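You operate a simulated robot arm through the tools that you are given. There is no shell and no other tool.

You are at the controls of a simulated robot arm. One attempt, no reset.

Task
Set the bench unit's height with the 55 mm gauge block.
Fine: clamp the unit over the slide, push the block in under it on the slide, lower the unit till it is just clear of the block, then draw the slide out with the block.

Only the result counts: the job must be done as asked and must still hold three seconds after the hand-in. Knocking over, shifting, dropping, spilling or breaking anything else fails it.

Robot
A 6-joint arm with a two-finger gripper, fixed in place. Base frame: the origin is at the foot of the arm, x ahead of it, y to its left, z up; the work surface is at about z = 720. Readings come in mm, degrees, newtons and seconds.
Its first joint turns from -166.0 to 166.0 degrees. Payload 2.45 kg.
The TCP is the grasp point between the finger pads, 20 mm short of the fingertips. In the tool frame z runs along the fingers and y along their closing line. The gripper opens to 140 mm. The gripper's body begins 168 mm behind the TCP.
Orientation is that of the tool frame in the base frame, as a unit quaternion [x, y, z, w]. With the fingers straight down and closing along the base's y, the tool's x points along the base's -x, its y along +y and its z along -z.

Tools
- The arm moves only by the tool step_arm. Its argument "steps" is a list of rows, each an object (a shift or turn left out is 0, a gripper value left out holds the last) with "slide": the shift along the base's x, y, z in mm, a list of three; "turn": the turn, a rotation vector about the base's x, y, z in degrees, a list of three; "fingers": the closure, from 0 (fully open) to 1 (shut). In form: [{"slide": [tx, ty, tz], "turn": [ax, ay, az], "fingers": fingers}, ...]. A call has 1 to 20 rows; each row shifts and turns the commanded pose from where the row before left it. Each row takes 0.2 s and may step no farther than 50 mm and 8.6 degrees from the row before; otherwise, or with a gripper value out of range, the whole call is refused. A pose out of reach is approached as far as the arm can. The call stops where the force on the tool passes 80 N (or 10 N more than at its start, if that is more) or the arm is blocked; 0.2 s more then pass. The fingers move at their own pace (about 45 mm/s each) and stop on an object; they squeeze with about 37 N. The grip force told is the motor's: it shows also when the fingers shut on nothing. Time passes only in rows, and 0.2 s behind the last, so rows that do not move let the fingers close. The reply holds the time, the measured pose of the TCP, the force on the tool along the base axes, the opening and the grip force, in the units named above and with some noise, with the torque about the TCP (base axes, N m) and any sound that the robot's microphone picked up.
- Cameras (640 x 400 px; columns grow to the right, rows downward): "scene" is fixed at [400.3, 500.4, 1321.2]; the picture's right is [-0.20, -0.98, 0.00], its down [-0.12, 0.02, -0.99] and it looks along [0.97, -0.20, -0.12] (base axes); focal length 214 px, centre (320, 200). "wrist" rides on the gripper at [78, 11, -209] in the tool frame; the picture's right is [-0.14, 0.99, 0.00], its down [-0.92, -0.13, -0.37] and it looks along [-0.37, -0.05, 0.93] (tool axes); focal length 280 px, centre (320, 200).
- get_image(camera): a new picture of that camera. No time passes.
- measure_at(camera, pixels): there is no depth. For up to 12 entries [column, row, z] of the newest picture of that camera ("zoom" is the newest enlarged one), the place [x, y] in the base frame at which the ray of that pixel passes the height z, good to about 2 mm. No time passes.
- zoom(camera, box): a new picture of the part [left, top, right, bottom] of that camera's present view, enlarged. No time passes.
- job_done(): hands the job in; it is judged then, once.

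Unless the task says otherwise, let go and move clear before handing in.

The tools are called after "Call:" by a JSON object that holds its "api" and its "payload". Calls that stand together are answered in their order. step_arm: Moves the arm, as the interface text tells. Its arguments: {"type":"object","properties":{"steps":{"type":"array"}},"required":["steps"]} The other tools are called the same way: get_image (camera) takes a picture; measure_at (camera, pixels) gives the place at which the rays of pixels pass given heights; zoom (camera, box) takes an enlarged picture of a part of a camera's view; job_done () hands the job in.

At the start:

```text
clock: 0.0
position: [477.1, 314.4, 1390.1]
tool_rot: [0.0, 1.0, 0.0, 0.0]
contact_force: [-0.2, -0.3, 0.9]
wrist_torque: [0.0, 0.03, 0.02]
grip_width: 140.0
gripper_force: 0.1
```

scene: 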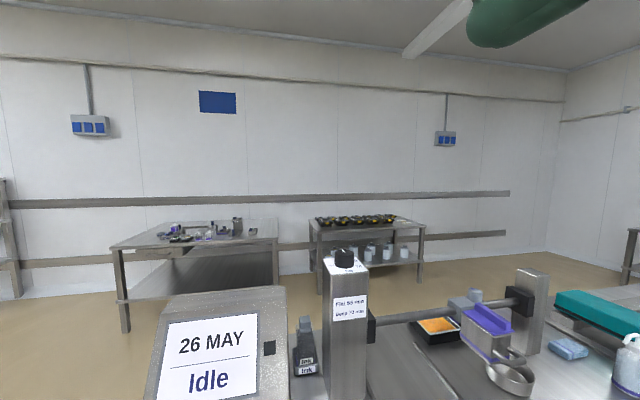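
wrist: 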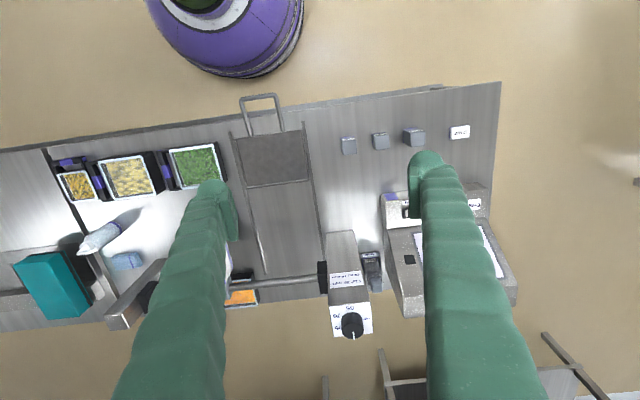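

The first pictures show a bench with a slide (wrist ~[275,160]), several blocks (~[350,145], [380,140], [413,136], [460,132]) and a post with a clamp knob (~[352,325]). I'll zoom in for details before moving.

Call:
{"api": "zoom", "payload": {"camera": "scene", "box": [280, 230, 560, 400]}}

Call:
{"api": "zoom", "payload": {"camera": "wrist", "box": [320, 100, 500, 212]}}

Call:
{"api": "zoom", "payload": {"camera": "wrist", "box": [200, 220, 420, 358]}}

Call:
{"api": "zoom", "payload": {"camera": "scene", "box": [140, 270, 400, 400]}}

```text
2.29 times, centred on (420, 315) of scene
```

zoom: 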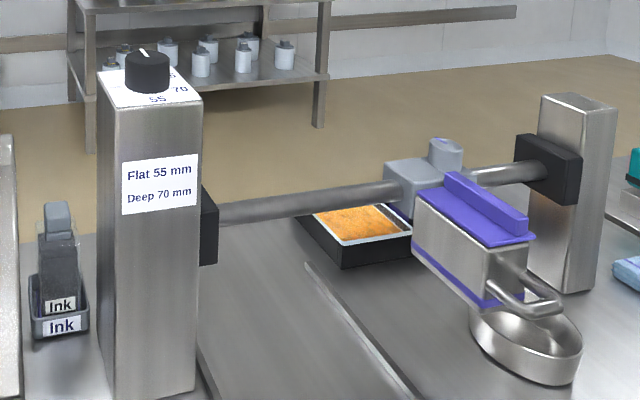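

```text
3.56 times, centred on (410, 156) of wrist
```

zoom: 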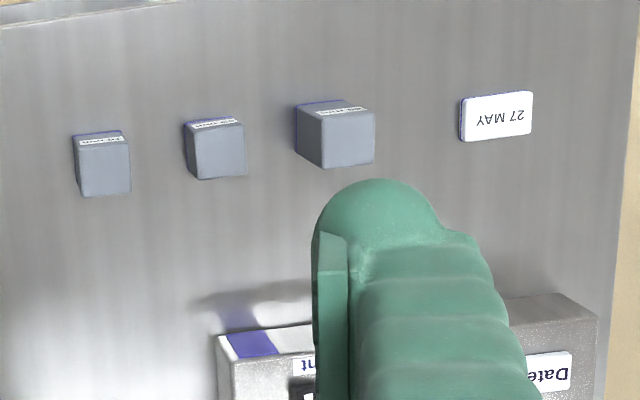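

```text
2.90 times, centred on (310, 289) of wrist
```

zoom: 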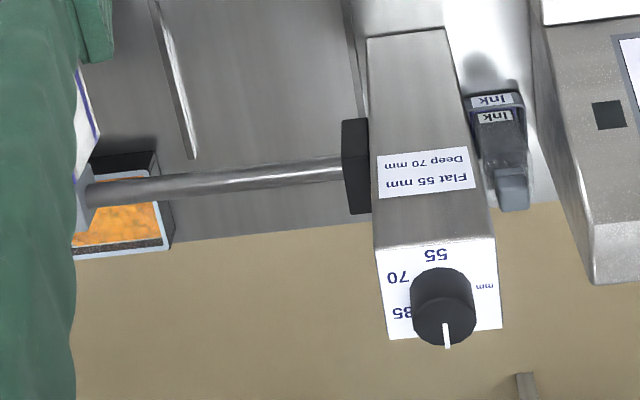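

```text
2.46 times, centred on (270, 335) of scene
```

zoom: 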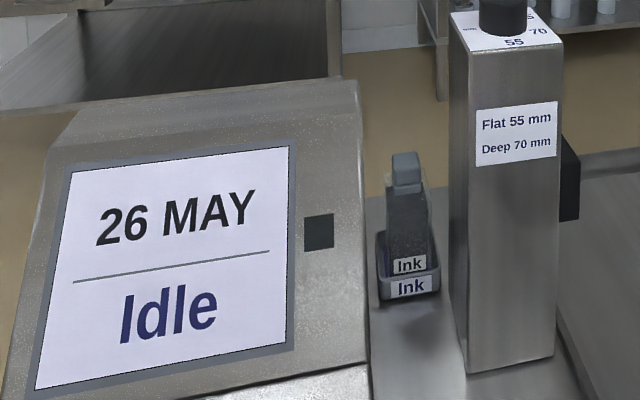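

The dial on the post top carries 55/70/85 and the label says "Flat 55 mm / Deep 70 mm"; the unit (purple/steel with handle) hangs on the bar with a grey clamp block. I'll measure key points on the bench plane.

Call:
{"api": "measure_at", "payload": {"camera": "wrist", "pixels": [[349, 148, 765], [380, 143, 765], [416, 138, 765], [241, 98, 720], [278, 95, 720], [232, 135, 720], [306, 125, 720], [264, 273, 720], [325, 270, 720], [246, 188, 720], [312, 180, 720], [352, 325, 1000]]}}

Call:
{"api": "get_image", "payload": {"camera": "wrist"}}

Call:
{"api": "zoom", "payload": {"camera": "wrist", "box": [220, 80, 340, 155]}}

Call:
{"api": "zoom", "payload": {"camera": "wrist", "box": [330, 120, 430, 165]}}

```text
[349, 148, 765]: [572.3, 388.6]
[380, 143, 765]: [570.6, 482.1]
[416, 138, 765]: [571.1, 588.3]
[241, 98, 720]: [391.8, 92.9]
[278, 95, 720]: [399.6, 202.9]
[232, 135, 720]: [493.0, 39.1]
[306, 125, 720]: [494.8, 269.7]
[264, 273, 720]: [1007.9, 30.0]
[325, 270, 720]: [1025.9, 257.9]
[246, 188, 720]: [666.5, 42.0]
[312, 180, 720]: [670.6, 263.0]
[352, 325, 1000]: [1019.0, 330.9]
```

```text
taken
```

wrist: 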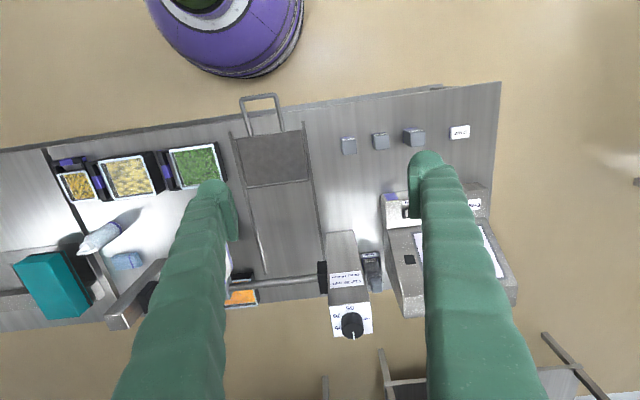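

```text
5.33 times, centred on (280, 118) of wrist
```

zoom: 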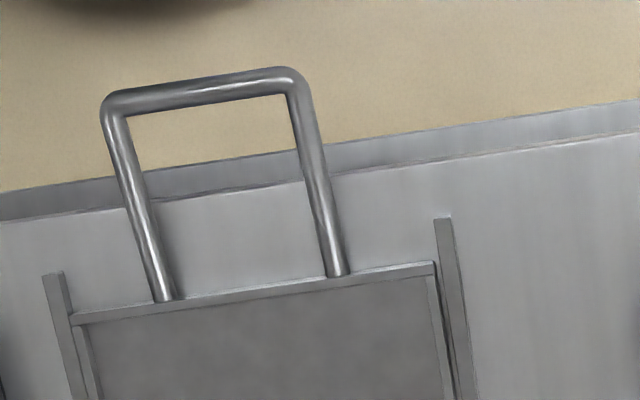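

```text
6.40 times, centred on (380, 142) of wrist
```

zoom: 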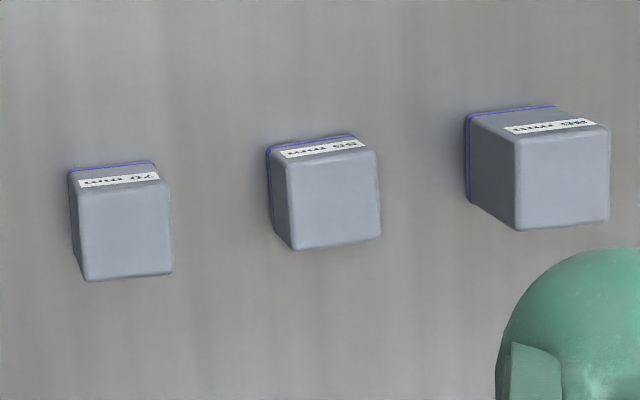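

Middle block reads "55 mm" (zoomed label at ~[323,149], upside down), left "70 mm", right "85 mm"; the knob triangulates to about (909, 328, 1105). I'll move the arm sideways in free air for a better view of the unit.

Call:
{"api": "step_arm", "payload": {"steps": [{"slide": [0, -45, 0]}, {"slide": [0, -45, 0]}, {"slide": [0, -45, 0]}, {"slide": [0, -45, 0]}, {"slide": [0, -45, 0]}]}}

Call:
{"api": "get_image", "payload": {"camera": "wrist"}}

Call:
{"api": "get_image", "payload": {"camera": "scene"}}

```text
clock: 1.2
position: [477.5, 91.1, 1390.1]
tool_rot: [-0.001, 1.0, 0.0, 0.0]
contact_force: [1.3, 0.8, 0.3]
wrist_torque: [-0.06, 0.01, 0.0]
grip_width: 139.9
gripper_force: 0.0
```

```text
taken
```

wrist: 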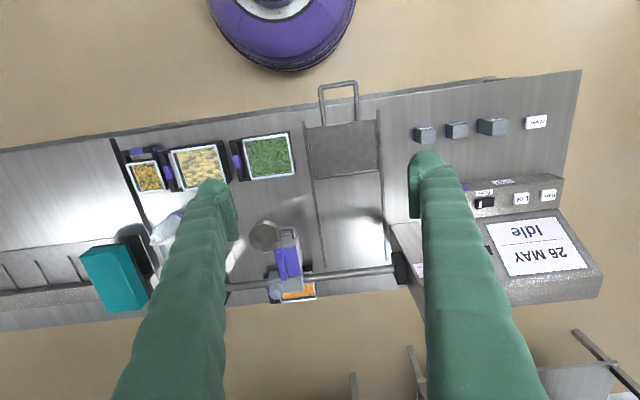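

```text
taken
```

scene: 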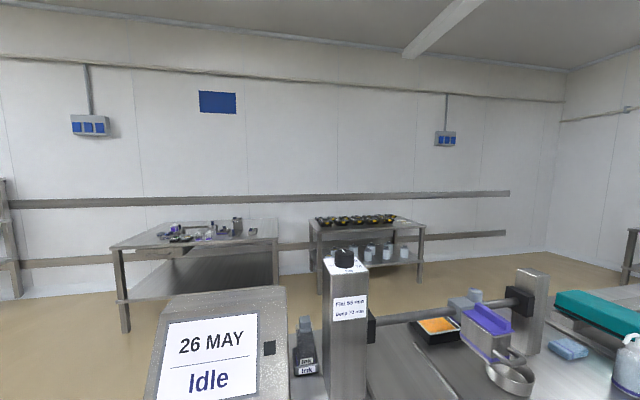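

Call:
{"api": "zoom", "payload": {"camera": "wrist", "box": [220, 200, 420, 325]}}

Call:
{"api": "zoom", "payload": {"camera": "wrist", "box": [400, 100, 620, 238]}}

Call:
{"api": "zoom", "payload": {"camera": "scene", "box": [430, 270, 560, 400]}}

Call:
{"api": "zoom", "payload": {"camera": "wrist", "box": [110, 100, 310, 225]}}

```text
3.20 times, centred on (320, 262) of wrist
```

zoom: 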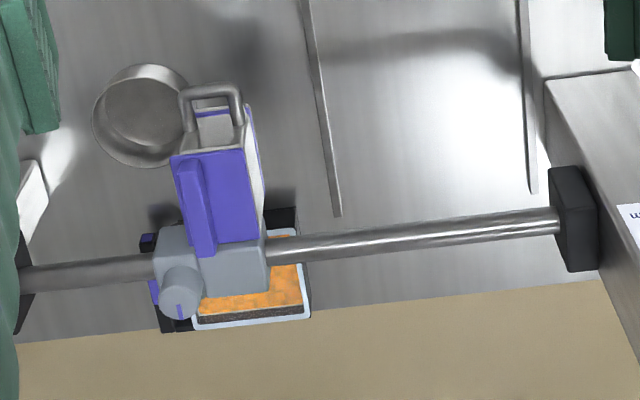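

```text
2.90 times, centred on (510, 169) of wrist
```

zoom: 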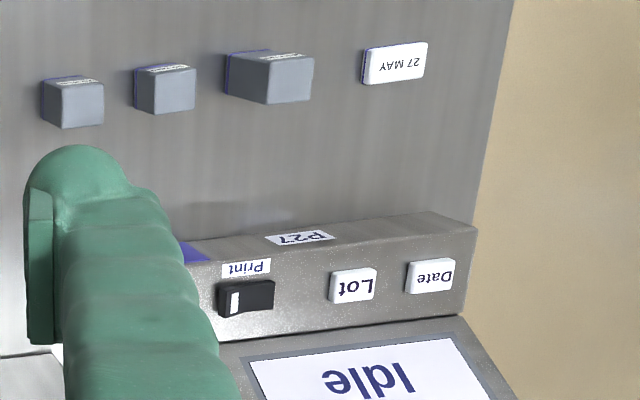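

```text
3.08 times, centred on (495, 335) of scene
```

zoom: 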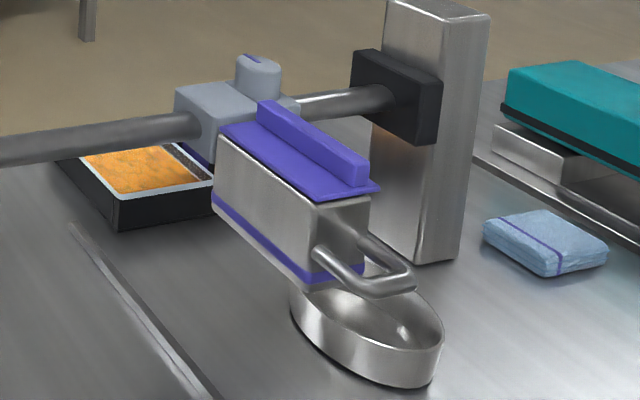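

```text
3.20 times, centred on (210, 162) of wrist
```

zoom: 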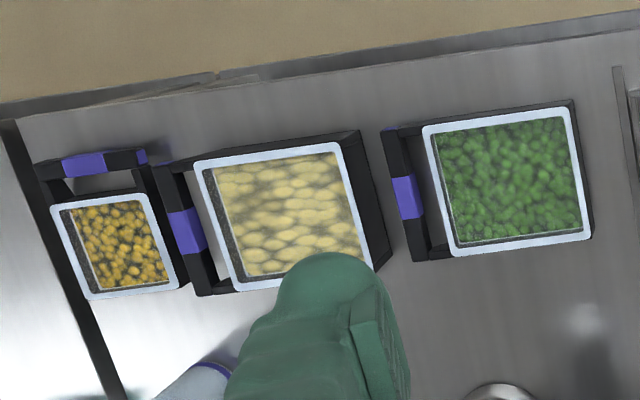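

The unit sits at about y≈-90 on the bar with a clamp knob at wrist px ~(277,291) carrying a purple line; I'll zoom hard on the knobs to read their state.

Call:
{"api": "zoom", "payload": {"camera": "wrist", "box": [255, 260, 305, 310]}}

Call:
{"api": "zoom", "payload": {"camera": "scene", "box": [440, 275, 530, 365]}}

Call:
{"api": "zoom", "payload": {"camera": "scene", "box": [315, 235, 385, 285]}}

Call:
{"api": "zoom", "payload": {"camera": "wrist", "box": [405, 105, 515, 150]}}

```text
8.00 times, centred on (280, 285) of wrist
```

zoom: 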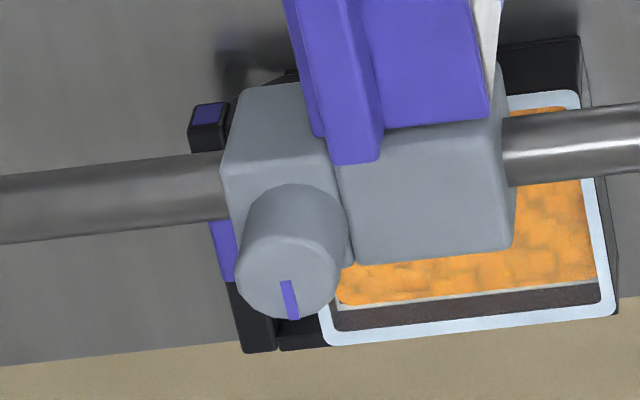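

```text
4.44 times, centred on (485, 320) of scene
```

zoom: 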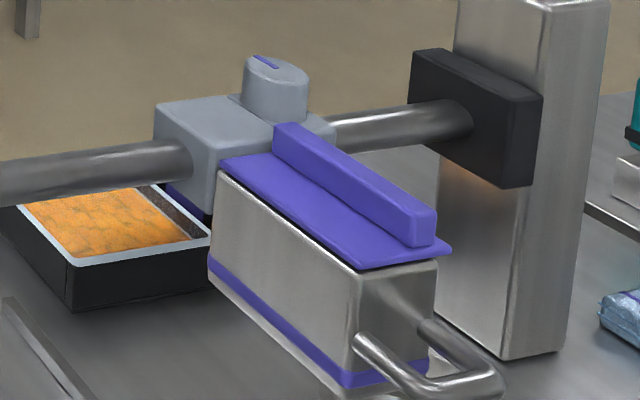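

```text
8.00 times, centred on (350, 260) of scene
```

zoom: 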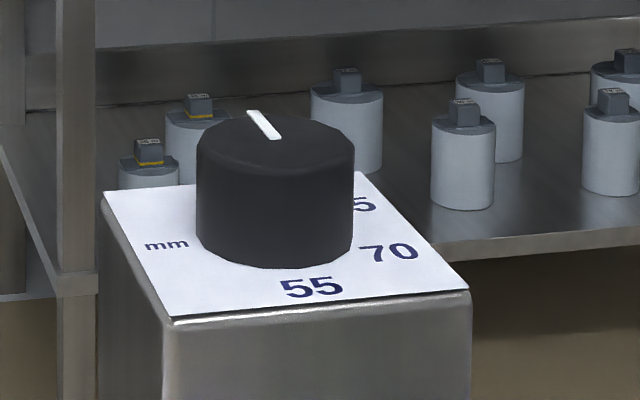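

```text
5.82 times, centred on (460, 128) of wrist
```

zoom: 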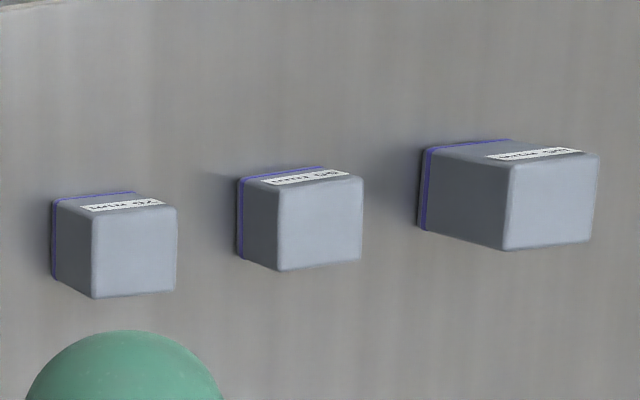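

The dial pointer now points away from me (+x), opposite "55"; the clamp knob's purple line also points +x. I'll triangulate the main features by measuring the same points at two heights from both cameras.

Call:
{"api": "measure_at", "payload": {"camera": "wrist", "pixels": [[295.9, 246.9, 850], [295.9, 246.9, 950], [300.6, 275, 850], [300.6, 275, 950], [276.9, 291, 900], [276.9, 291, 1000], [345, 272.5, 850], [345, 272.5, 950]]}}

Call:
{"api": "measure_at", "payload": {"camera": "scene", "pixels": [[492.9, 335.3, 850], [492.9, 335.3, 950], [462, 311, 850], [462, 311, 950], [474.9, 293, 900], [474.9, 293, 1000], [410, 316, 850], [410, 316, 950], [490.6, 362.8, 800], [490.6, 362.8, 850]]}}

```text
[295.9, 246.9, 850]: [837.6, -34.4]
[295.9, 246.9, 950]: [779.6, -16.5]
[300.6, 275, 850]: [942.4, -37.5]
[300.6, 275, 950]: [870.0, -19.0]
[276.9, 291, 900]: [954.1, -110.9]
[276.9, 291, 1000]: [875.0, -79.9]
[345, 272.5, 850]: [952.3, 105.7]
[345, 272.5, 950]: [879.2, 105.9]
```

```text
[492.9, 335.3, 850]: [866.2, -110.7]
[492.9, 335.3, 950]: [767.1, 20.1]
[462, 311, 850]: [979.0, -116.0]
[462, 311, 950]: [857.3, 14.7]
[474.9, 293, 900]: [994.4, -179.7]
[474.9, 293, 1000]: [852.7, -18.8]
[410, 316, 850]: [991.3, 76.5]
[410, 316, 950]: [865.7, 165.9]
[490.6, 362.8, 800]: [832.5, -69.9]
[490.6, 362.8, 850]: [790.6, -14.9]
```

Triangulation gives the unit's lid at z≈920, x≈798–890, +y edge ≈-22, and clamp knob top at ≈(910,-94,955). I'll measure the lid, rib and rail extents at those heights before approaching.

Call:
{"api": "measure_at", "payload": {"camera": "wrist", "pixels": [[273.75, 249, 919], [295.9, 246.9, 919], [300.6, 275, 919], [276.9, 291, 955], [268.1, 265.6, 925], [304, 260.9, 925], [325.3, 266.6, 725], [386.6, 259.4, 725], [262, 237, 760], [273, 262, 938], [302, 290, 760], [275, 302, 720]]}}

Call:
{"api": "zoom", "payload": {"camera": "wrist", "box": [240, 215, 320, 265]}}

```text
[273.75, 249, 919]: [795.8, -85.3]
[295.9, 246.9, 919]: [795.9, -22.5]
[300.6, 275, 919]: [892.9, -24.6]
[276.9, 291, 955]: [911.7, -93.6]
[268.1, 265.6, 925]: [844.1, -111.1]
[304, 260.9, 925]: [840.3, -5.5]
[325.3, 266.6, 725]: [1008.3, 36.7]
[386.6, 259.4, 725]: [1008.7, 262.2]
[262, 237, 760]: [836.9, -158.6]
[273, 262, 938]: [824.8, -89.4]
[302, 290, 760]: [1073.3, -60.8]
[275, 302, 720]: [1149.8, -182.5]
```

```text
8.00 times, centred on (280, 240) of wrist
```

zoom: 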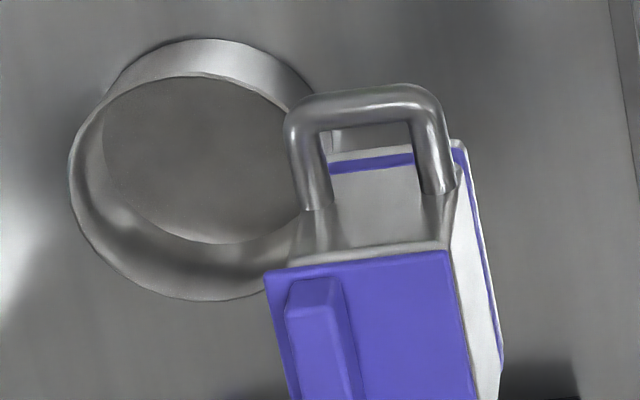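

Lid spans y -85..-22, x 796..893. I'll move above the unit with the fingers open, stopping at z=1100 first.

Call:
{"api": "step_arm", "payload": {"steps": [{"slide": [33.4, -13.2, -26.4], "fingers": 0}, {"slide": [33.4, -13.2, -26.4]}, {"slide": [33.4, -13.2, -26.4]}, {"slide": [33.4, -13.2, -26.4]}, {"slide": [33.4, -13.2, -26.4]}, {"slide": [33.4, -13.2, -26.4]}, {"slide": [33.4, -13.2, -26.4]}, {"slide": [33.4, -13.2, -26.4]}, {"slide": [33.4, -13.2, -26.4]}, {"slide": [33.4, -13.2, -26.4]}, {"slide": [33.4, -13.2, -26.4]}]}}

Call:
{"api": "get_image", "payload": {"camera": "wrist"}}

Call:
{"api": "get_image", "payload": {"camera": "scene"}}

```text
clock: 3.6
position: [843.3, -56.6, 1100.1]
tool_rot: [0.001, 1.0, 0.0, 0.0]
contact_force: [0.0, 0.0, 0.0]
wrist_torque: [-0.03, -0.09, -0.04]
grip_width: 140.2
gripper_force: 0.1
```

```text
taken
```

wrist: 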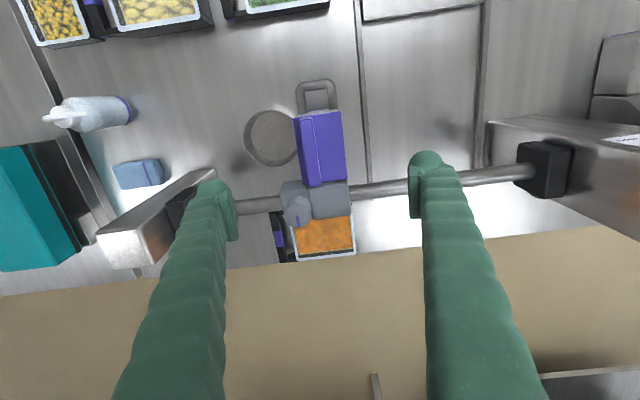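

```text
taken
```

scene: 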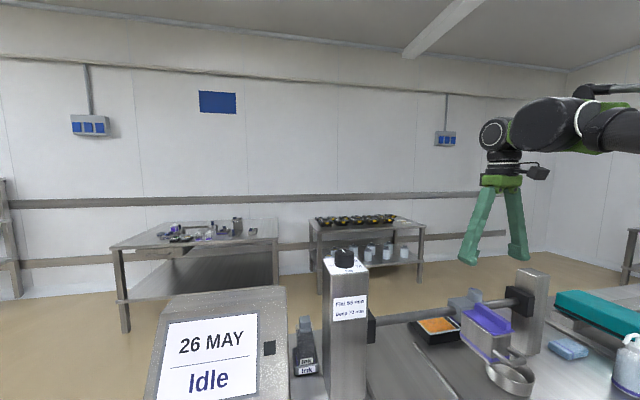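

The view at z=1100 is clear: unit at wrist ~(320,150), right post at ~(150,225). I'll zoom to refine positions of knob, carrier and right post before descending.

Call:
{"api": "zoom", "payload": {"camera": "wrist", "box": [230, 70, 410, 270]}}

Call:
{"api": "measure_at", "payload": {"camera": "wrist", "pixels": [[296, 117, 919], [340, 111, 919], [347, 178, 919], [303, 186, 919], [298, 215, 955], [216, 172, 1000], [97, 235, 1000], [150, 268, 1000], [545, 143, 920], [319, 83, 860], [357, 0, 730], [489, 20, 730]]}}

```text
2.00 times, centred on (320, 170) of wrist
```

zoom: 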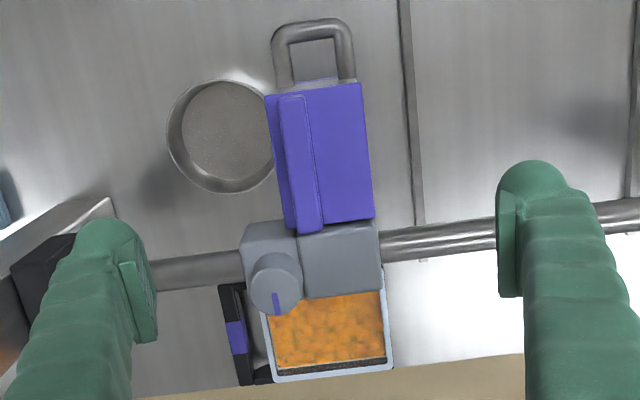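

```text
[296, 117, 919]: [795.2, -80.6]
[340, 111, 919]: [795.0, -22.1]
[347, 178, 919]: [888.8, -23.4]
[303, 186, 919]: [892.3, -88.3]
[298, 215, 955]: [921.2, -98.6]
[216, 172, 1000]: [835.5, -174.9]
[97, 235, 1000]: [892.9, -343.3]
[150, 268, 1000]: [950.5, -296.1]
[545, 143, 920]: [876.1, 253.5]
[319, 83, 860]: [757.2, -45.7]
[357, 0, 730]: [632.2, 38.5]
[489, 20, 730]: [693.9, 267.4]
```

Positions agree (lid y -86..-22, knob ≈(921,-97,955)). I'll descend straddling the unit body to z=900 with the fingers open, then narrow them to about 76 mm.

Call:
{"api": "step_arm", "payload": {"steps": [{"slide": [1, 2, -40]}, {"slide": [0, 0, -40]}, {"slide": [0, 0, -40]}, {"slide": [0, 0, -40]}, {"slide": [0, 0, -40]}, {"fingers": 0.2}, {"fingers": 0.35}, {"fingers": 0.43}, {"fingers": 0.43}, {"fingers": 0.43}]}}

Call:
{"api": "get_image", "payload": {"camera": "wrist"}}

Call:
{"api": "get_image", "payload": {"camera": "scene"}}

```text
clock: 5.8
position: [846.2, -52.7, 900.8]
tool_rot: [0.0, 1.0, 0.001, 0.0]
contact_force: [-0.5, 1.1, -0.1]
wrist_torque: [-0.02, -0.01, -0.03]
grip_width: 79.7
gripper_force: 0.0
```

```text
taken
```

wrist: 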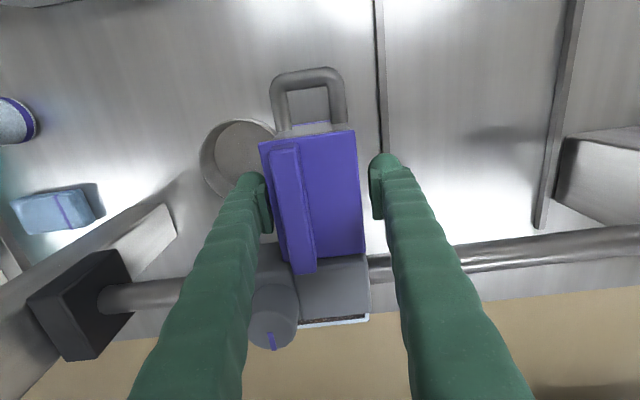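

```text
taken
```

scene: 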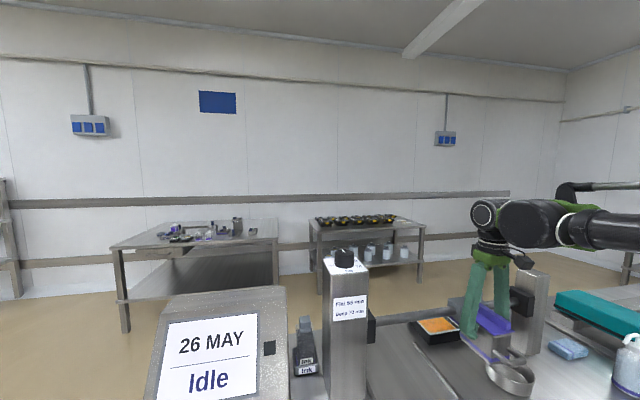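

The fingers straddle the body (wrist px ~(260,200) and (385,190)) with no contact. I'll push gently towards +y in small steps to test whether the unit is clamped or free.

Call:
{"api": "step_arm", "payload": {"steps": [{"slide": [0, 3, 0]}, {"slide": [0, 3, 0]}, {"slide": [0, 3, 0]}, {"slide": [0, 3, 0]}, {"slide": [0, 3, 0]}]}}

Call:
{"api": "get_image", "payload": {"camera": "wrist"}}

```text
clock: 7.0
position: [845.7, -39.2, 900.4]
tool_rot: [0.001, 1.0, 0.0, 0.0]
contact_force: [4.8, -34.2, 6.5]
wrist_torque: [0.47, 0.14, 0.23]
grip_width: 99.6
gripper_force: 14.9
```

```text
taken
```

wrist: 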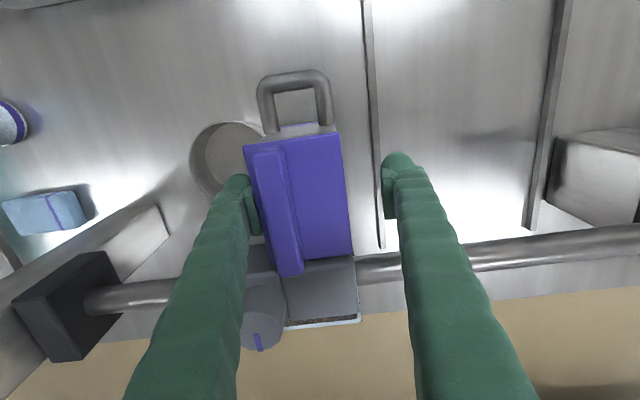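

The push built up 34 N and forced the fingers open while the unit stayed put, so it's clamped; I need to loosen its knob first. I'll back off, open and rise.

Call:
{"api": "step_arm", "payload": {"steps": [{"slide": [0, -7, 0]}, {"slide": [0, -7, 0], "fingers": 0.2}, {"slide": [0, 0, 30], "fingers": 0.2}, {"slide": [0, 0, 50]}, {"slide": [0, 0, 50]}]}}

Call:
{"api": "get_image", "payload": {"camera": "wrist"}}

Call:
{"api": "zoom", "payload": {"camera": "scene", "box": [440, 275, 530, 365]}}

```text
clock: 8.2
position: [844.9, -51.9, 1030.5]
tool_rot: [0.0, 1.0, 0.0, 0.0]
contact_force: [-0.4, -0.5, 0.8]
wrist_torque: [-0.01, 0.01, 0.01]
grip_width: 111.9
gripper_force: 0.1
```

```text
taken
```

wrist: 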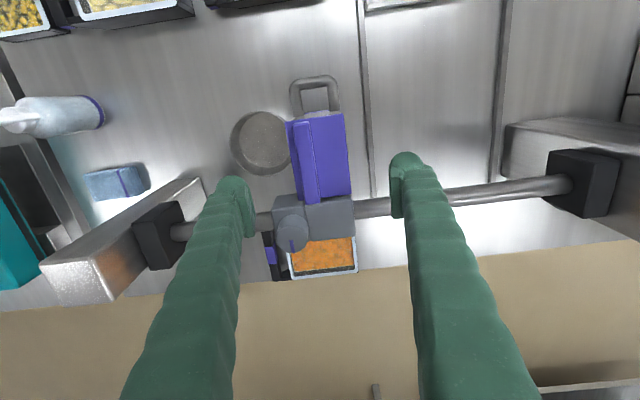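

```text
4.44 times, centred on (485, 320) of scene
```

zoom: 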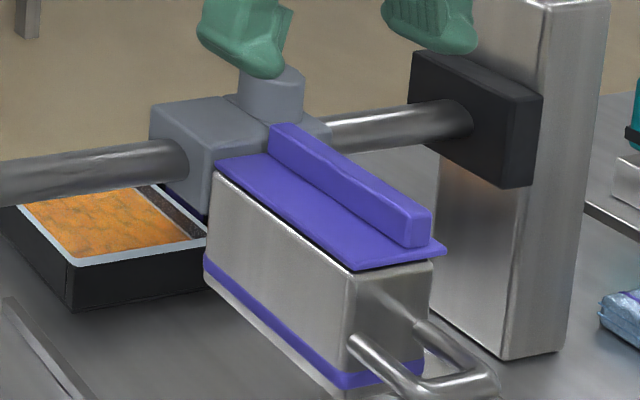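

The unit shifted only ~3 mm (scene-zoom lid corner moved from (355,268) to (350,268)) under 34 N, so it's tight. I'll look closely at the knob and rib to plan the grip on the clamp knob.

Call:
{"api": "zoom", "payload": {"camera": "wrist", "box": [255, 95, 375, 285]}}

Call:
{"api": "measure_at", "payload": {"camera": "scene", "pixels": [[498.6, 323.2, 920], [498.6, 323.2, 950]]}}

```text
2.11 times, centred on (315, 190) of wrist
```

zoom: 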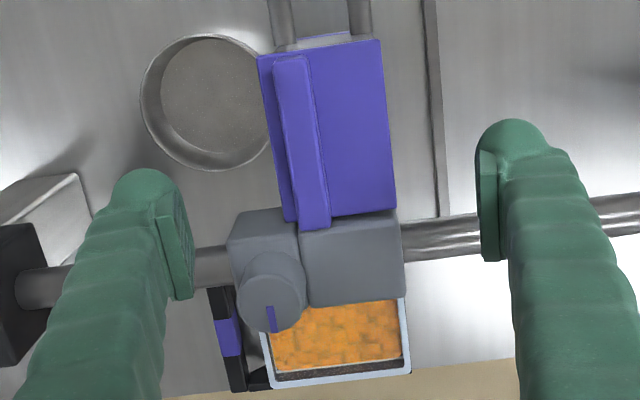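

```text
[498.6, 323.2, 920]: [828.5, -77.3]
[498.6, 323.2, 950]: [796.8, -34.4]
```

Call:
{"api": "measure_at", "payload": {"camera": "zoom", "pixels": [[307, 57, 920], [307, 57, 940], [300, 229, 940], [330, 227, 940], [271, 302, 955], [271, 302, 930], [405, 290, 928], [398, 212, 928], [232, 222, 928], [420, 240, 900]]}}

Call:
{"api": "zoom", "payload": {"camera": "scene", "box": [455, 280, 505, 320]}}

```text
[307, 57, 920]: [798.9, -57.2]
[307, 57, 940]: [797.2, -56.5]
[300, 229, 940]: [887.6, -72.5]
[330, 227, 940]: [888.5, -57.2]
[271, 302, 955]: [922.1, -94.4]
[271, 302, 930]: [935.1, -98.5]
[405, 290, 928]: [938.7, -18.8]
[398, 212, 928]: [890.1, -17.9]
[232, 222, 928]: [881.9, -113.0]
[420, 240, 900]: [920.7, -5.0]
```

```text
10.00 times, centred on (480, 300) of scene
```

zoom: 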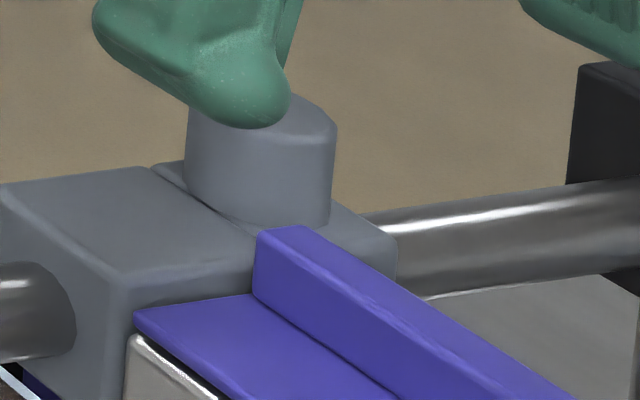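

The knob sits at ≈(922,-94.5), rib's rear end at x≈888. I'll check the rib's top height with a corrected corner, and then go above the knob with the tool pre-turned.

Call:
{"api": "measure_at", "payload": {"camera": "scene", "pixels": [[503.9, 322.5, 920], [503.9, 322.5, 940], [503.9, 322.5, 960], [503.9, 330.1, 920], [503.9, 330.1, 940]]}}

Call:
{"api": "step_arm", "payload": {"steps": [{"slide": [26, -14, 0], "turn": [0, 0, -8]}, {"slide": [26, -14, 0], "turn": [0, 0, -8]}, {"slide": [25, -14, 0], "turn": [0, 0, -8]}, {"turn": [0, 0, -8]}, {"turn": [0, 0, -8]}, {"turn": [0, 0, -8]}, {"turn": [0, 0, -8]}, {"turn": [0, 0, -8]}]}}

Call:
{"api": "get_image", "payload": {"camera": "wrist"}}

Call:
{"api": "get_image", "payload": {"camera": "scene"}}

```text
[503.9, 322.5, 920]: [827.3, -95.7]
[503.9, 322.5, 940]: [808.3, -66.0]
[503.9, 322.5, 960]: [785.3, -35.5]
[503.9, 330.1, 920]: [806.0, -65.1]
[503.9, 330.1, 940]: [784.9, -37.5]
```

```text
clock: 10.0
position: [922.3, -94.3, 1029.7]
tool_rot: [0.532, 0.847, 0.0, 0.0]
contact_force: [1.0, 0.6, -0.1]
wrist_torque: [0.02, 0.02, 0.02]
grip_width: 111.9
gripper_force: 0.0
```

```text
taken
```

wrist: 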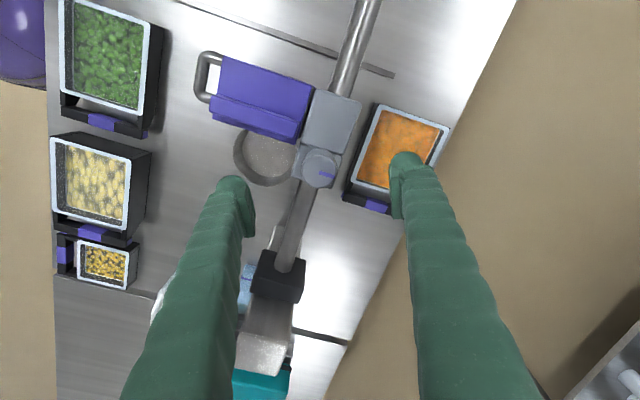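

```text
taken
```

scene: 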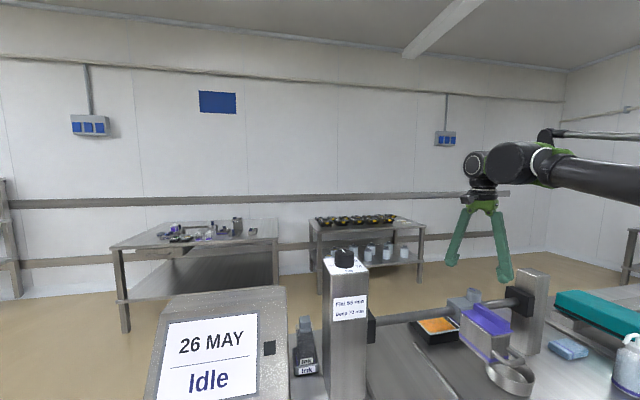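

The arm turns freely; the knob is now at wrist px ~(318,165) between the fingers. I'll zoom to refine the knob centre and its height.

Call:
{"api": "zoom", "payload": {"camera": "wrist", "box": [280, 130, 360, 210]}}

Call:
{"api": "zoom", "payload": {"camera": "scene", "box": [455, 280, 505, 320]}}

```text
5.00 times, centred on (320, 170) of wrist
```

zoom: 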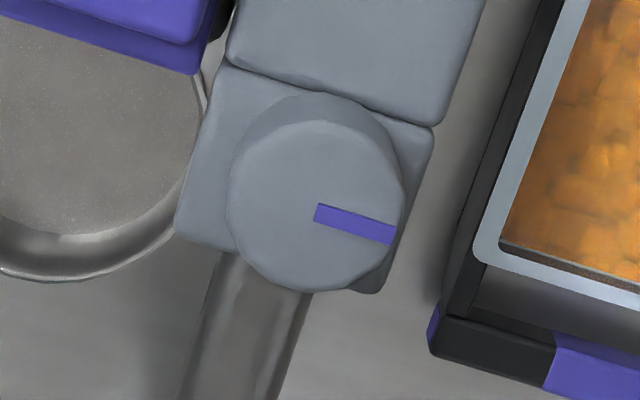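

```text
10.00 times, centred on (480, 300) of scene
```

zoom: 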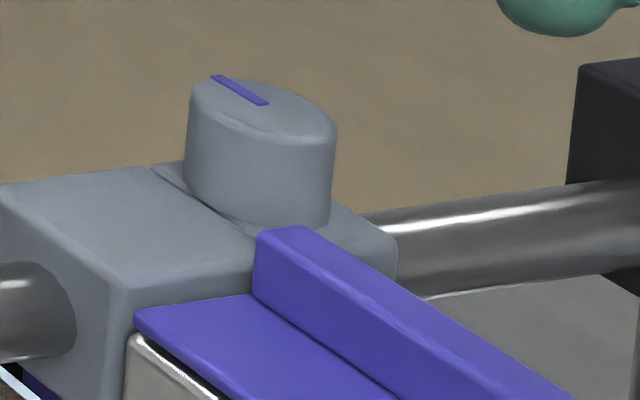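

Call:
{"api": "measure_at", "payload": {"camera": "wrist", "pixels": [[319.2, 171.2, 940], [319.2, 171.2, 960], [319.2, 171.2, 980], [301.6, 171.2, 960], [336.8, 171.2, 960]]}}

Call:
{"api": "measure_at", "payload": {"camera": "scene", "pixels": [[474.2, 290.8, 940], [474.2, 290.8, 960], [474.2, 290.8, 980]]}}

```text
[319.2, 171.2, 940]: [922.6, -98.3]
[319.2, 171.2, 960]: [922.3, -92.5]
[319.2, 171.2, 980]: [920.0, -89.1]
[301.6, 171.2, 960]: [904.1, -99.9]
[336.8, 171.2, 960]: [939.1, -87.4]
```

```text
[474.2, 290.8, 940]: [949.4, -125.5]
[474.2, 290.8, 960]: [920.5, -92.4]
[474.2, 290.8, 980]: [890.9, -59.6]
```

Knob top fixed at (922,-92.5,960), dia 37 mm. I'll descend to z=960 and grip it.

Call:
{"api": "step_arm", "payload": {"steps": [{"slide": [0, 1.8, -35]}, {"slide": [0, 0, -35]}, {"fingers": 0.5}, {"fingers": 0.7}, {"fingers": 1}, {"fingers": 1}, {"fingers": 1}, {"fingers": 1}]}}

Call:
{"api": "get_image", "payload": {"camera": "wrist"}}

Call:
{"api": "zoom", "payload": {"camera": "scene", "box": [430, 250, 530, 330]}}

```text
clock: 11.8
position: [920.5, -91.8, 959.7]
tool_rot: [0.531, 0.847, -0.002, 0.0]
contact_force: [-27.9, -5.0, -11.7]
wrist_torque: [-0.06, 0.28, -0.1]
grip_width: 36.1
gripper_force: 35.1
```

```text
taken
```

wrist: 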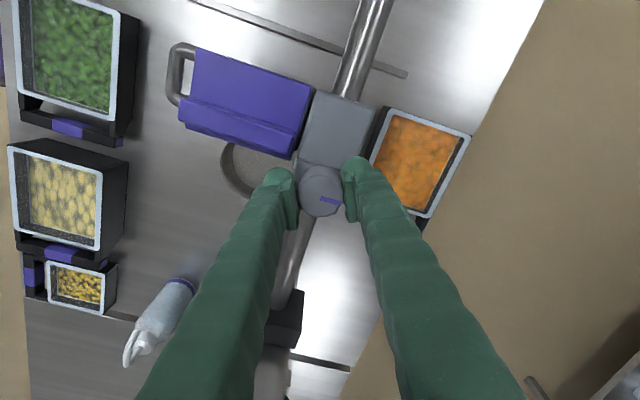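

```text
5.00 times, centred on (480, 290) of scene
```

zoom: 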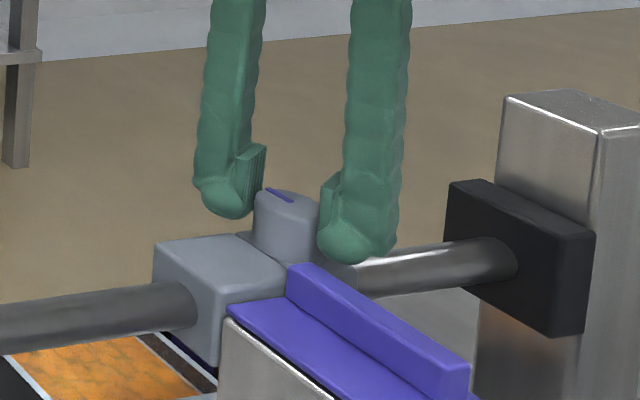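

The knob is gripped (36.1 mm, 35 N) with a -28 N side force in x, meaning I'm ~2 mm off. I'll ease that and then turn counter-clockwise (+z) in small steps.

Call:
{"api": "step_arm", "payload": {"steps": [{"slide": [-1.8, 0.3, 0]}, {"turn": [0, 0, 4]}, {"turn": [0, 0, 4]}, {"turn": [0, 0, 4]}, {"turn": [0, 0, 4]}]}}

Call:
{"api": "zoom", "payload": {"camera": "wrist", "box": [260, 140, 380, 240]}}

Call:
{"api": "zoom", "payload": {"camera": "scene", "box": [430, 250, 530, 330]}}

```text
clock: 13.0
position: [920.1, -94.0, 959.7]
tool_rot: [0.406, 0.914, 0.0, -0.001]
contact_force: [-9.1, -8.0, 3.2]
wrist_torque: [-0.23, -0.02, -0.08]
grip_width: 35.7
gripper_force: 44.4
```

```text
4.00 times, centred on (320, 190) of wrist
```

zoom: 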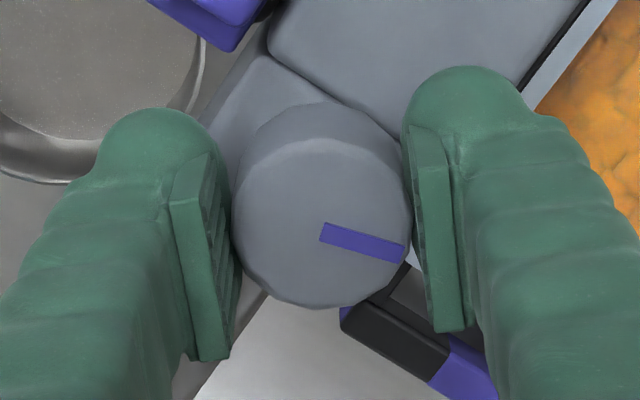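

```text
5.00 times, centred on (480, 290) of scene
```

zoom: 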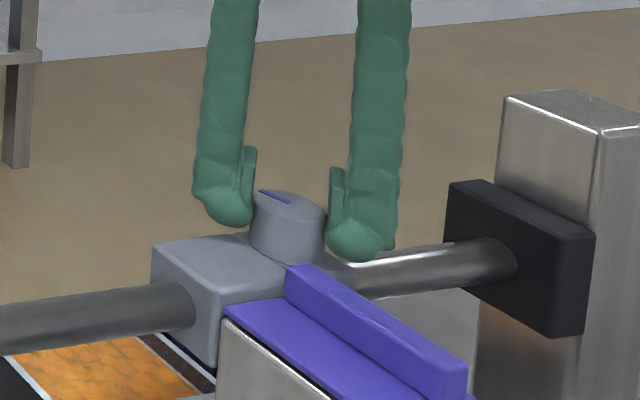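

The knob turned with the tool (line holds its angle in the wrist view; the scene line has rotated) with almost no torque. I'll keep turning counter-clockwise.

Call:
{"api": "step_arm", "payload": {"steps": [{"turn": [0, 0, 5]}, {"turn": [0, 0, 5]}, {"turn": [0, 0, 5]}, {"turn": [0, 0, 5]}, {"turn": [0, 0, 5]}, {"turn": [0, 0, 5]}, {"turn": [0, 0, 5]}, {"turn": [0, 0, 5]}]}}

Call:
{"api": "zoom", "payload": {"camera": "wrist", "box": [260, 140, 380, 240]}}

Call:
{"api": "zoom", "payload": {"camera": "scene", "box": [430, 250, 530, 330]}}

```text
clock: 14.8
position: [919.5, -92.9, 959.9]
tool_rot: [0.07, 0.998, 0.0, 0.001]
contact_force: [-30.7, -5.2, -8.0]
wrist_torque: [-0.06, 0.37, -0.03]
grip_width: 35.7
gripper_force: 44.5
```

```text
4.00 times, centred on (320, 190) of wrist
```

zoom: 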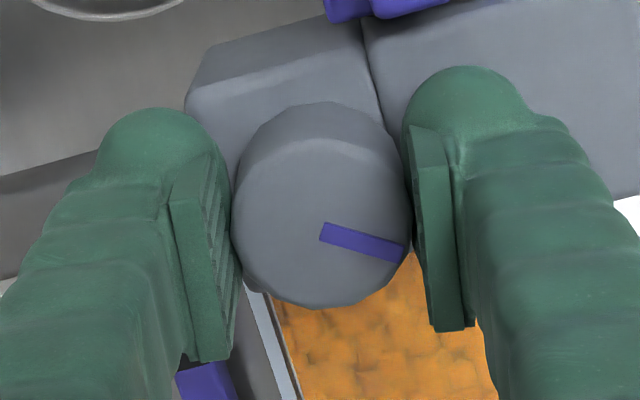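

```text
5.00 times, centred on (480, 290) of scene
```

zoom: 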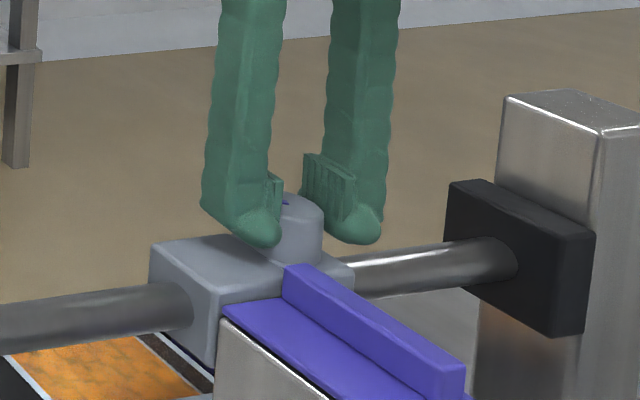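

The knob follows (56° so far). With it gripped I can test looseness directly: I'll ease x and move 6 mm towards +y.

Call:
{"api": "step_arm", "payload": {"steps": [{"slide": [-2, 0, 0]}, {"slide": [0, 2, 0]}, {"slide": [0, 2, 0]}, {"slide": [0, 2, 0]}]}}

Call:
{"api": "zoom", "payload": {"camera": "scene", "box": [430, 250, 530, 330]}}

```text
clock: 15.8
position: [920.0, -89.9, 958.5]
tool_rot: [0.07, 0.998, 0.0, 0.001]
contact_force: [14.6, -45.2, 7.7]
wrist_torque: [-0.69, -0.83, -0.07]
grip_width: 35.7
gripper_force: 44.8
```

```text
5.00 times, centred on (480, 290) of scene
```

zoom: 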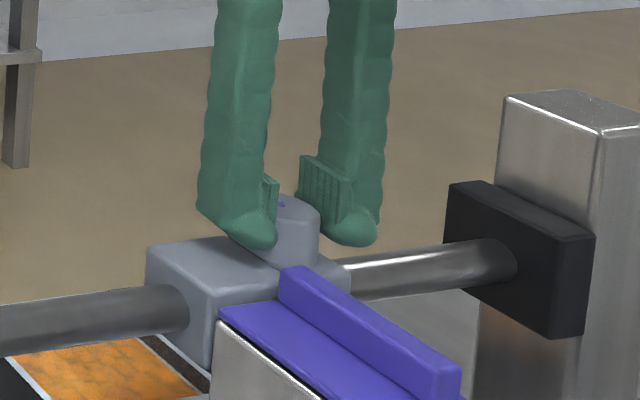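

Only ~3 mm of creep at 45 N, so it isn't loose yet. I'll let go, turn the hand back, regrip and keep turning counter-clockwise.

Call:
{"api": "step_arm", "payload": {"steps": [{"slide": [1.5, -3.5, 0], "fingers": 0.6}, {"fingers": 0.5}, {"fingers": 0.5}, {"turn": [0, 0, -8]}, {"turn": [0, 0, -8]}, {"turn": [0, 0, -8]}, {"turn": [0, 0, -8]}, {"turn": [0, 0, -8]}, {"turn": [0, 0, -8]}, {"turn": [0, 0, -8]}, {"turn": [0, 0, -8]}]}}

Call:
{"api": "zoom", "payload": {"camera": "wrist", "box": [260, 140, 380, 240]}}

Call:
{"api": "zoom", "payload": {"camera": "scene", "box": [430, 250, 530, 330]}}

```text
clock: 18.2
position: [921.3, -90.6, 958.9]
tool_rot: [0.589, 0.808, 0.0, 0.0]
contact_force: [0.4, 0.5, 0.3]
wrist_torque: [-0.02, 0.0, -0.02]
grip_width: 69.9
gripper_force: 0.0
```

```text
4.00 times, centred on (320, 190) of wrist
```

zoom: 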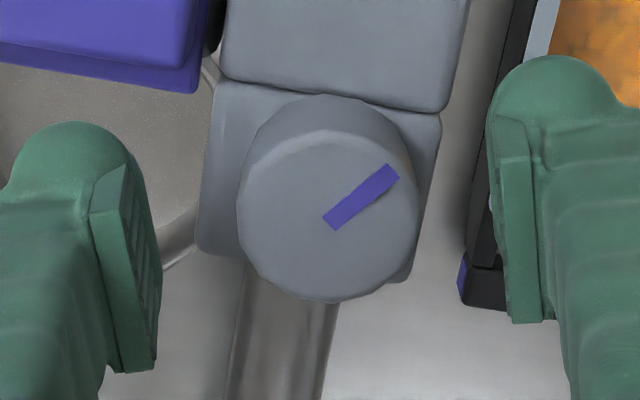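

```text
5.00 times, centred on (480, 290) of scene
```

zoom: 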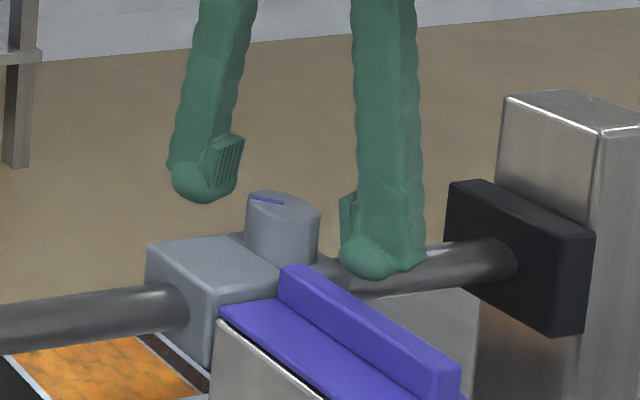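

The knob line moved ~56° CCW as seen; the knob is centred between the fingers. I'll regrip and turn a further ~72° counter-clockwise, watching torque.

Call:
{"api": "step_arm", "payload": {"steps": [{"fingers": 0.7}, {"fingers": 1}, {"fingers": 1}, {"fingers": 1}, {"turn": [0, 0, 5]}, {"turn": [0, 0, 5]}, {"turn": [0, 0, 5]}, {"turn": [0, 0, 5]}, {"turn": [0, 0, 5]}, {"turn": [0, 0, 5]}, {"turn": [0, 0, 5]}]}}

Call:
{"api": "zoom", "payload": {"camera": "wrist", "box": [260, 140, 380, 240]}}

```text
clock: 20.6
position: [921.6, -90.9, 957.7]
tool_rot: [0.318, 0.948, 0.0, 0.0]
contact_force: [28.8, -0.5, 3.4]
wrist_torque: [0.0, -0.34, 0.04]
grip_width: 35.3
gripper_force: 44.8
```

```text
4.00 times, centred on (320, 190) of wrist
```

zoom: 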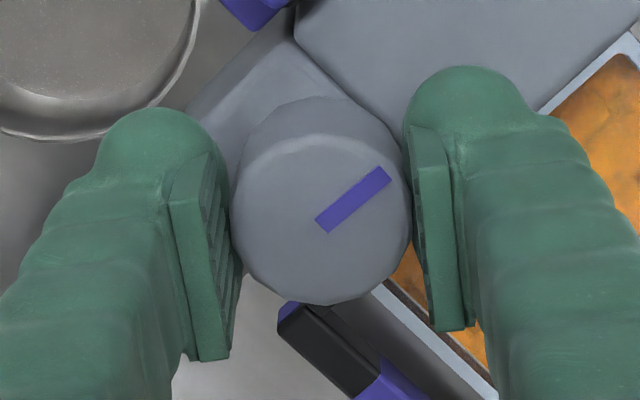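

Still following with no resistance (~91° total). I'll test looseness again with a small +y move.

Call:
{"api": "step_arm", "payload": {"steps": [{"slide": [1.5, 0, 1]}, {"slide": [0, 2, 0]}, {"slide": [0, 2, 0]}, {"slide": [0, 2, 0]}]}}

```text
clock: 21.6
position: [920.5, -85.0, 959.9]
tool_rot: [0.318, 0.948, 0.0, -0.001]
contact_force: [-19.6, -2.0, -36.4]
wrist_torque: [0.15, 0.24, 0.01]
grip_width: 35.8
gripper_force: 45.0
```

It moved 6 mm with only 2 N, so the unit is now free. I'll ease x/z and slide the unit along the bar by its knob towards the slide's centre.

Call:
{"api": "step_arm", "payload": {"steps": [{"slide": [-1, 0, -1.2]}, {"slide": [0, 10, 0]}, {"slide": [0, 10, 0]}, {"slide": [0, 10, 0]}, {"slide": [0, 10, 0]}, {"slide": [0, 10, 0]}, {"slide": [0, 10, 0]}, {"slide": [0, 10, 0]}, {"slide": [0, 10, 0]}, {"slide": [0, 10, 0]}, {"slide": [0, 10, 0]}]}}

Call:
{"api": "get_image", "payload": {"camera": "scene"}}

Call:
{"api": "get_image", "payload": {"camera": "wrist"}}

```text
clock: 24.0
position: [921.2, 16.6, 958.0]
tool_rot: [0.319, 0.948, 0.0, 0.0]
contact_force: [15.0, -0.8, 2.7]
wrist_torque: [-0.04, -0.26, 0.02]
grip_width: 35.5
gripper_force: 44.9
```

```text
taken
```

scene: 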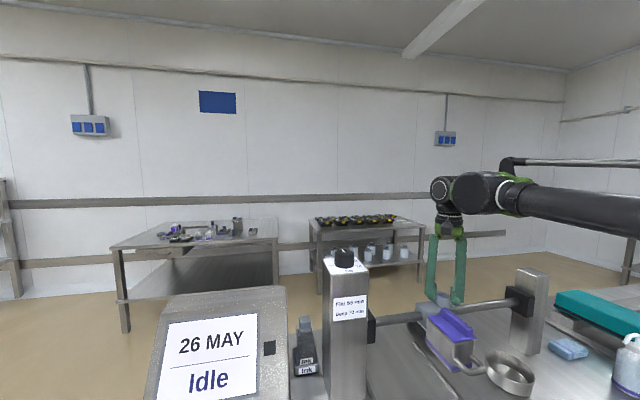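

```text
taken
```

wrist: 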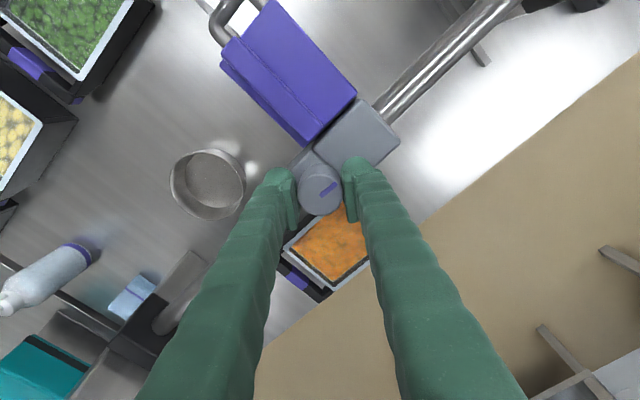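

The unit is sliding along the bar freely (scene ~(450,335)); the dish stayed put. I'll continue another ~91 mm.

Call:
{"api": "step_arm", "payload": {"steps": [{"slide": [0.5, 10, 0]}, {"slide": [0, 10, 0]}, {"slide": [0, 10, 0]}, {"slide": [0, 10, 0]}, {"slide": [0, 10, 0]}, {"slide": [0, 10, 0]}, {"slide": [0, 10, 0]}, {"slide": [0, 10, 0]}, {"slide": [0, 10, 0]}, {"slide": [0, 1.5, 0]}]}}

Call:
{"api": "get_image", "payload": {"camera": "scene"}}

Call:
{"api": "get_image", "payload": {"camera": "wrist"}}

Call:
{"api": "zoom", "payload": {"camera": "scene", "box": [340, 260, 500, 400]}}

```text
clock: 26.2
position: [921.3, 102.2, 959.9]
tool_rot: [0.32, 0.948, -0.001, 0.001]
contact_force: [2.6, -37.6, 1.5]
wrist_torque: [-0.36, 0.02, 0.0]
grip_width: 35.8
gripper_force: 45.7
```

```text
taken
```

scene: 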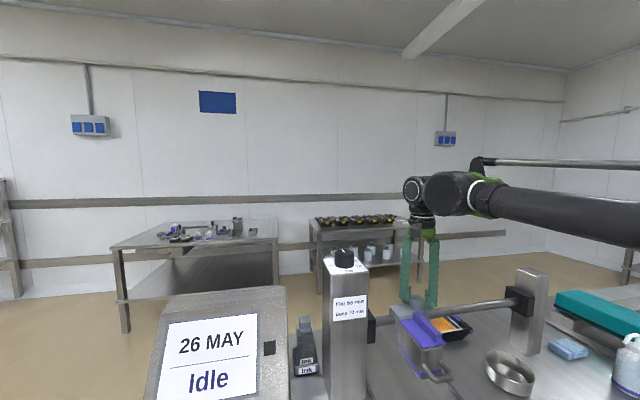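

```text
taken
```

wrist: 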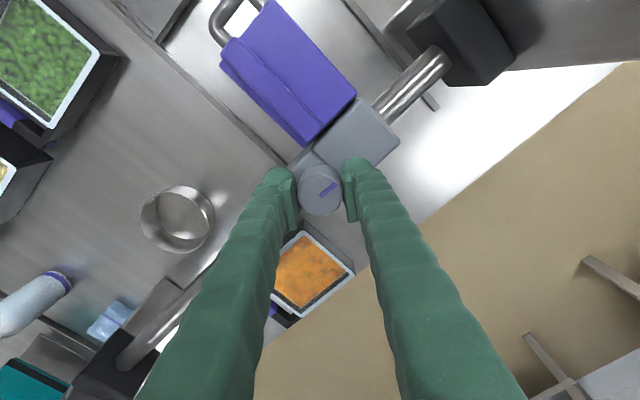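

```text
2.86 times, centred on (420, 330) of scene
```

zoom: 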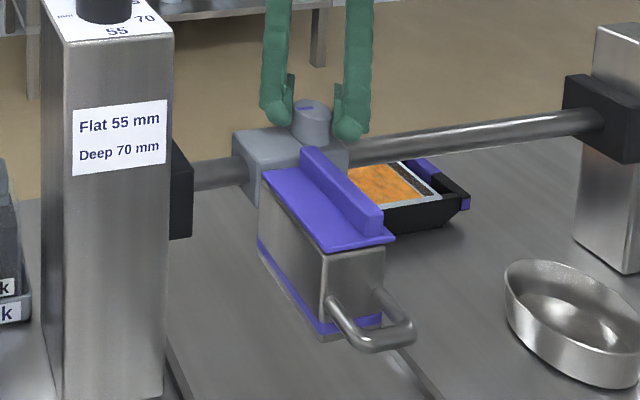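

At y≈102 a -38 N force built up: the unit has reached its end of travel, over the slide (between the rails). I'll ease back, then turn the knob clockwise to start clamping.

Call:
{"api": "step_arm", "payload": {"steps": [{"slide": [0, -3, 0]}, {"slide": [0, -3, 0]}, {"turn": [0, 0, 0]}]}}

Call:
{"api": "get_image", "payload": {"camera": "wrist"}}

```text
clock: 27.0
position: [920.5, 104.2, 959.1]
tool_rot: [0.317, 0.949, 0.001, 0.0]
contact_force: [-4.0, -11.2, 1.7]
wrist_torque: [0.01, 0.12, -0.02]
grip_width: 35.8
gripper_force: 44.7
```

```text
taken
```

wrist: 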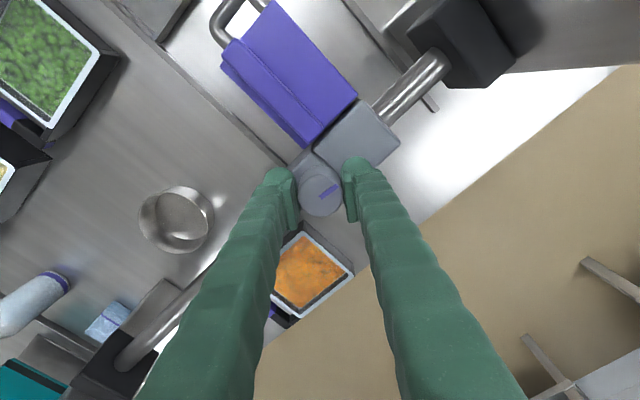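

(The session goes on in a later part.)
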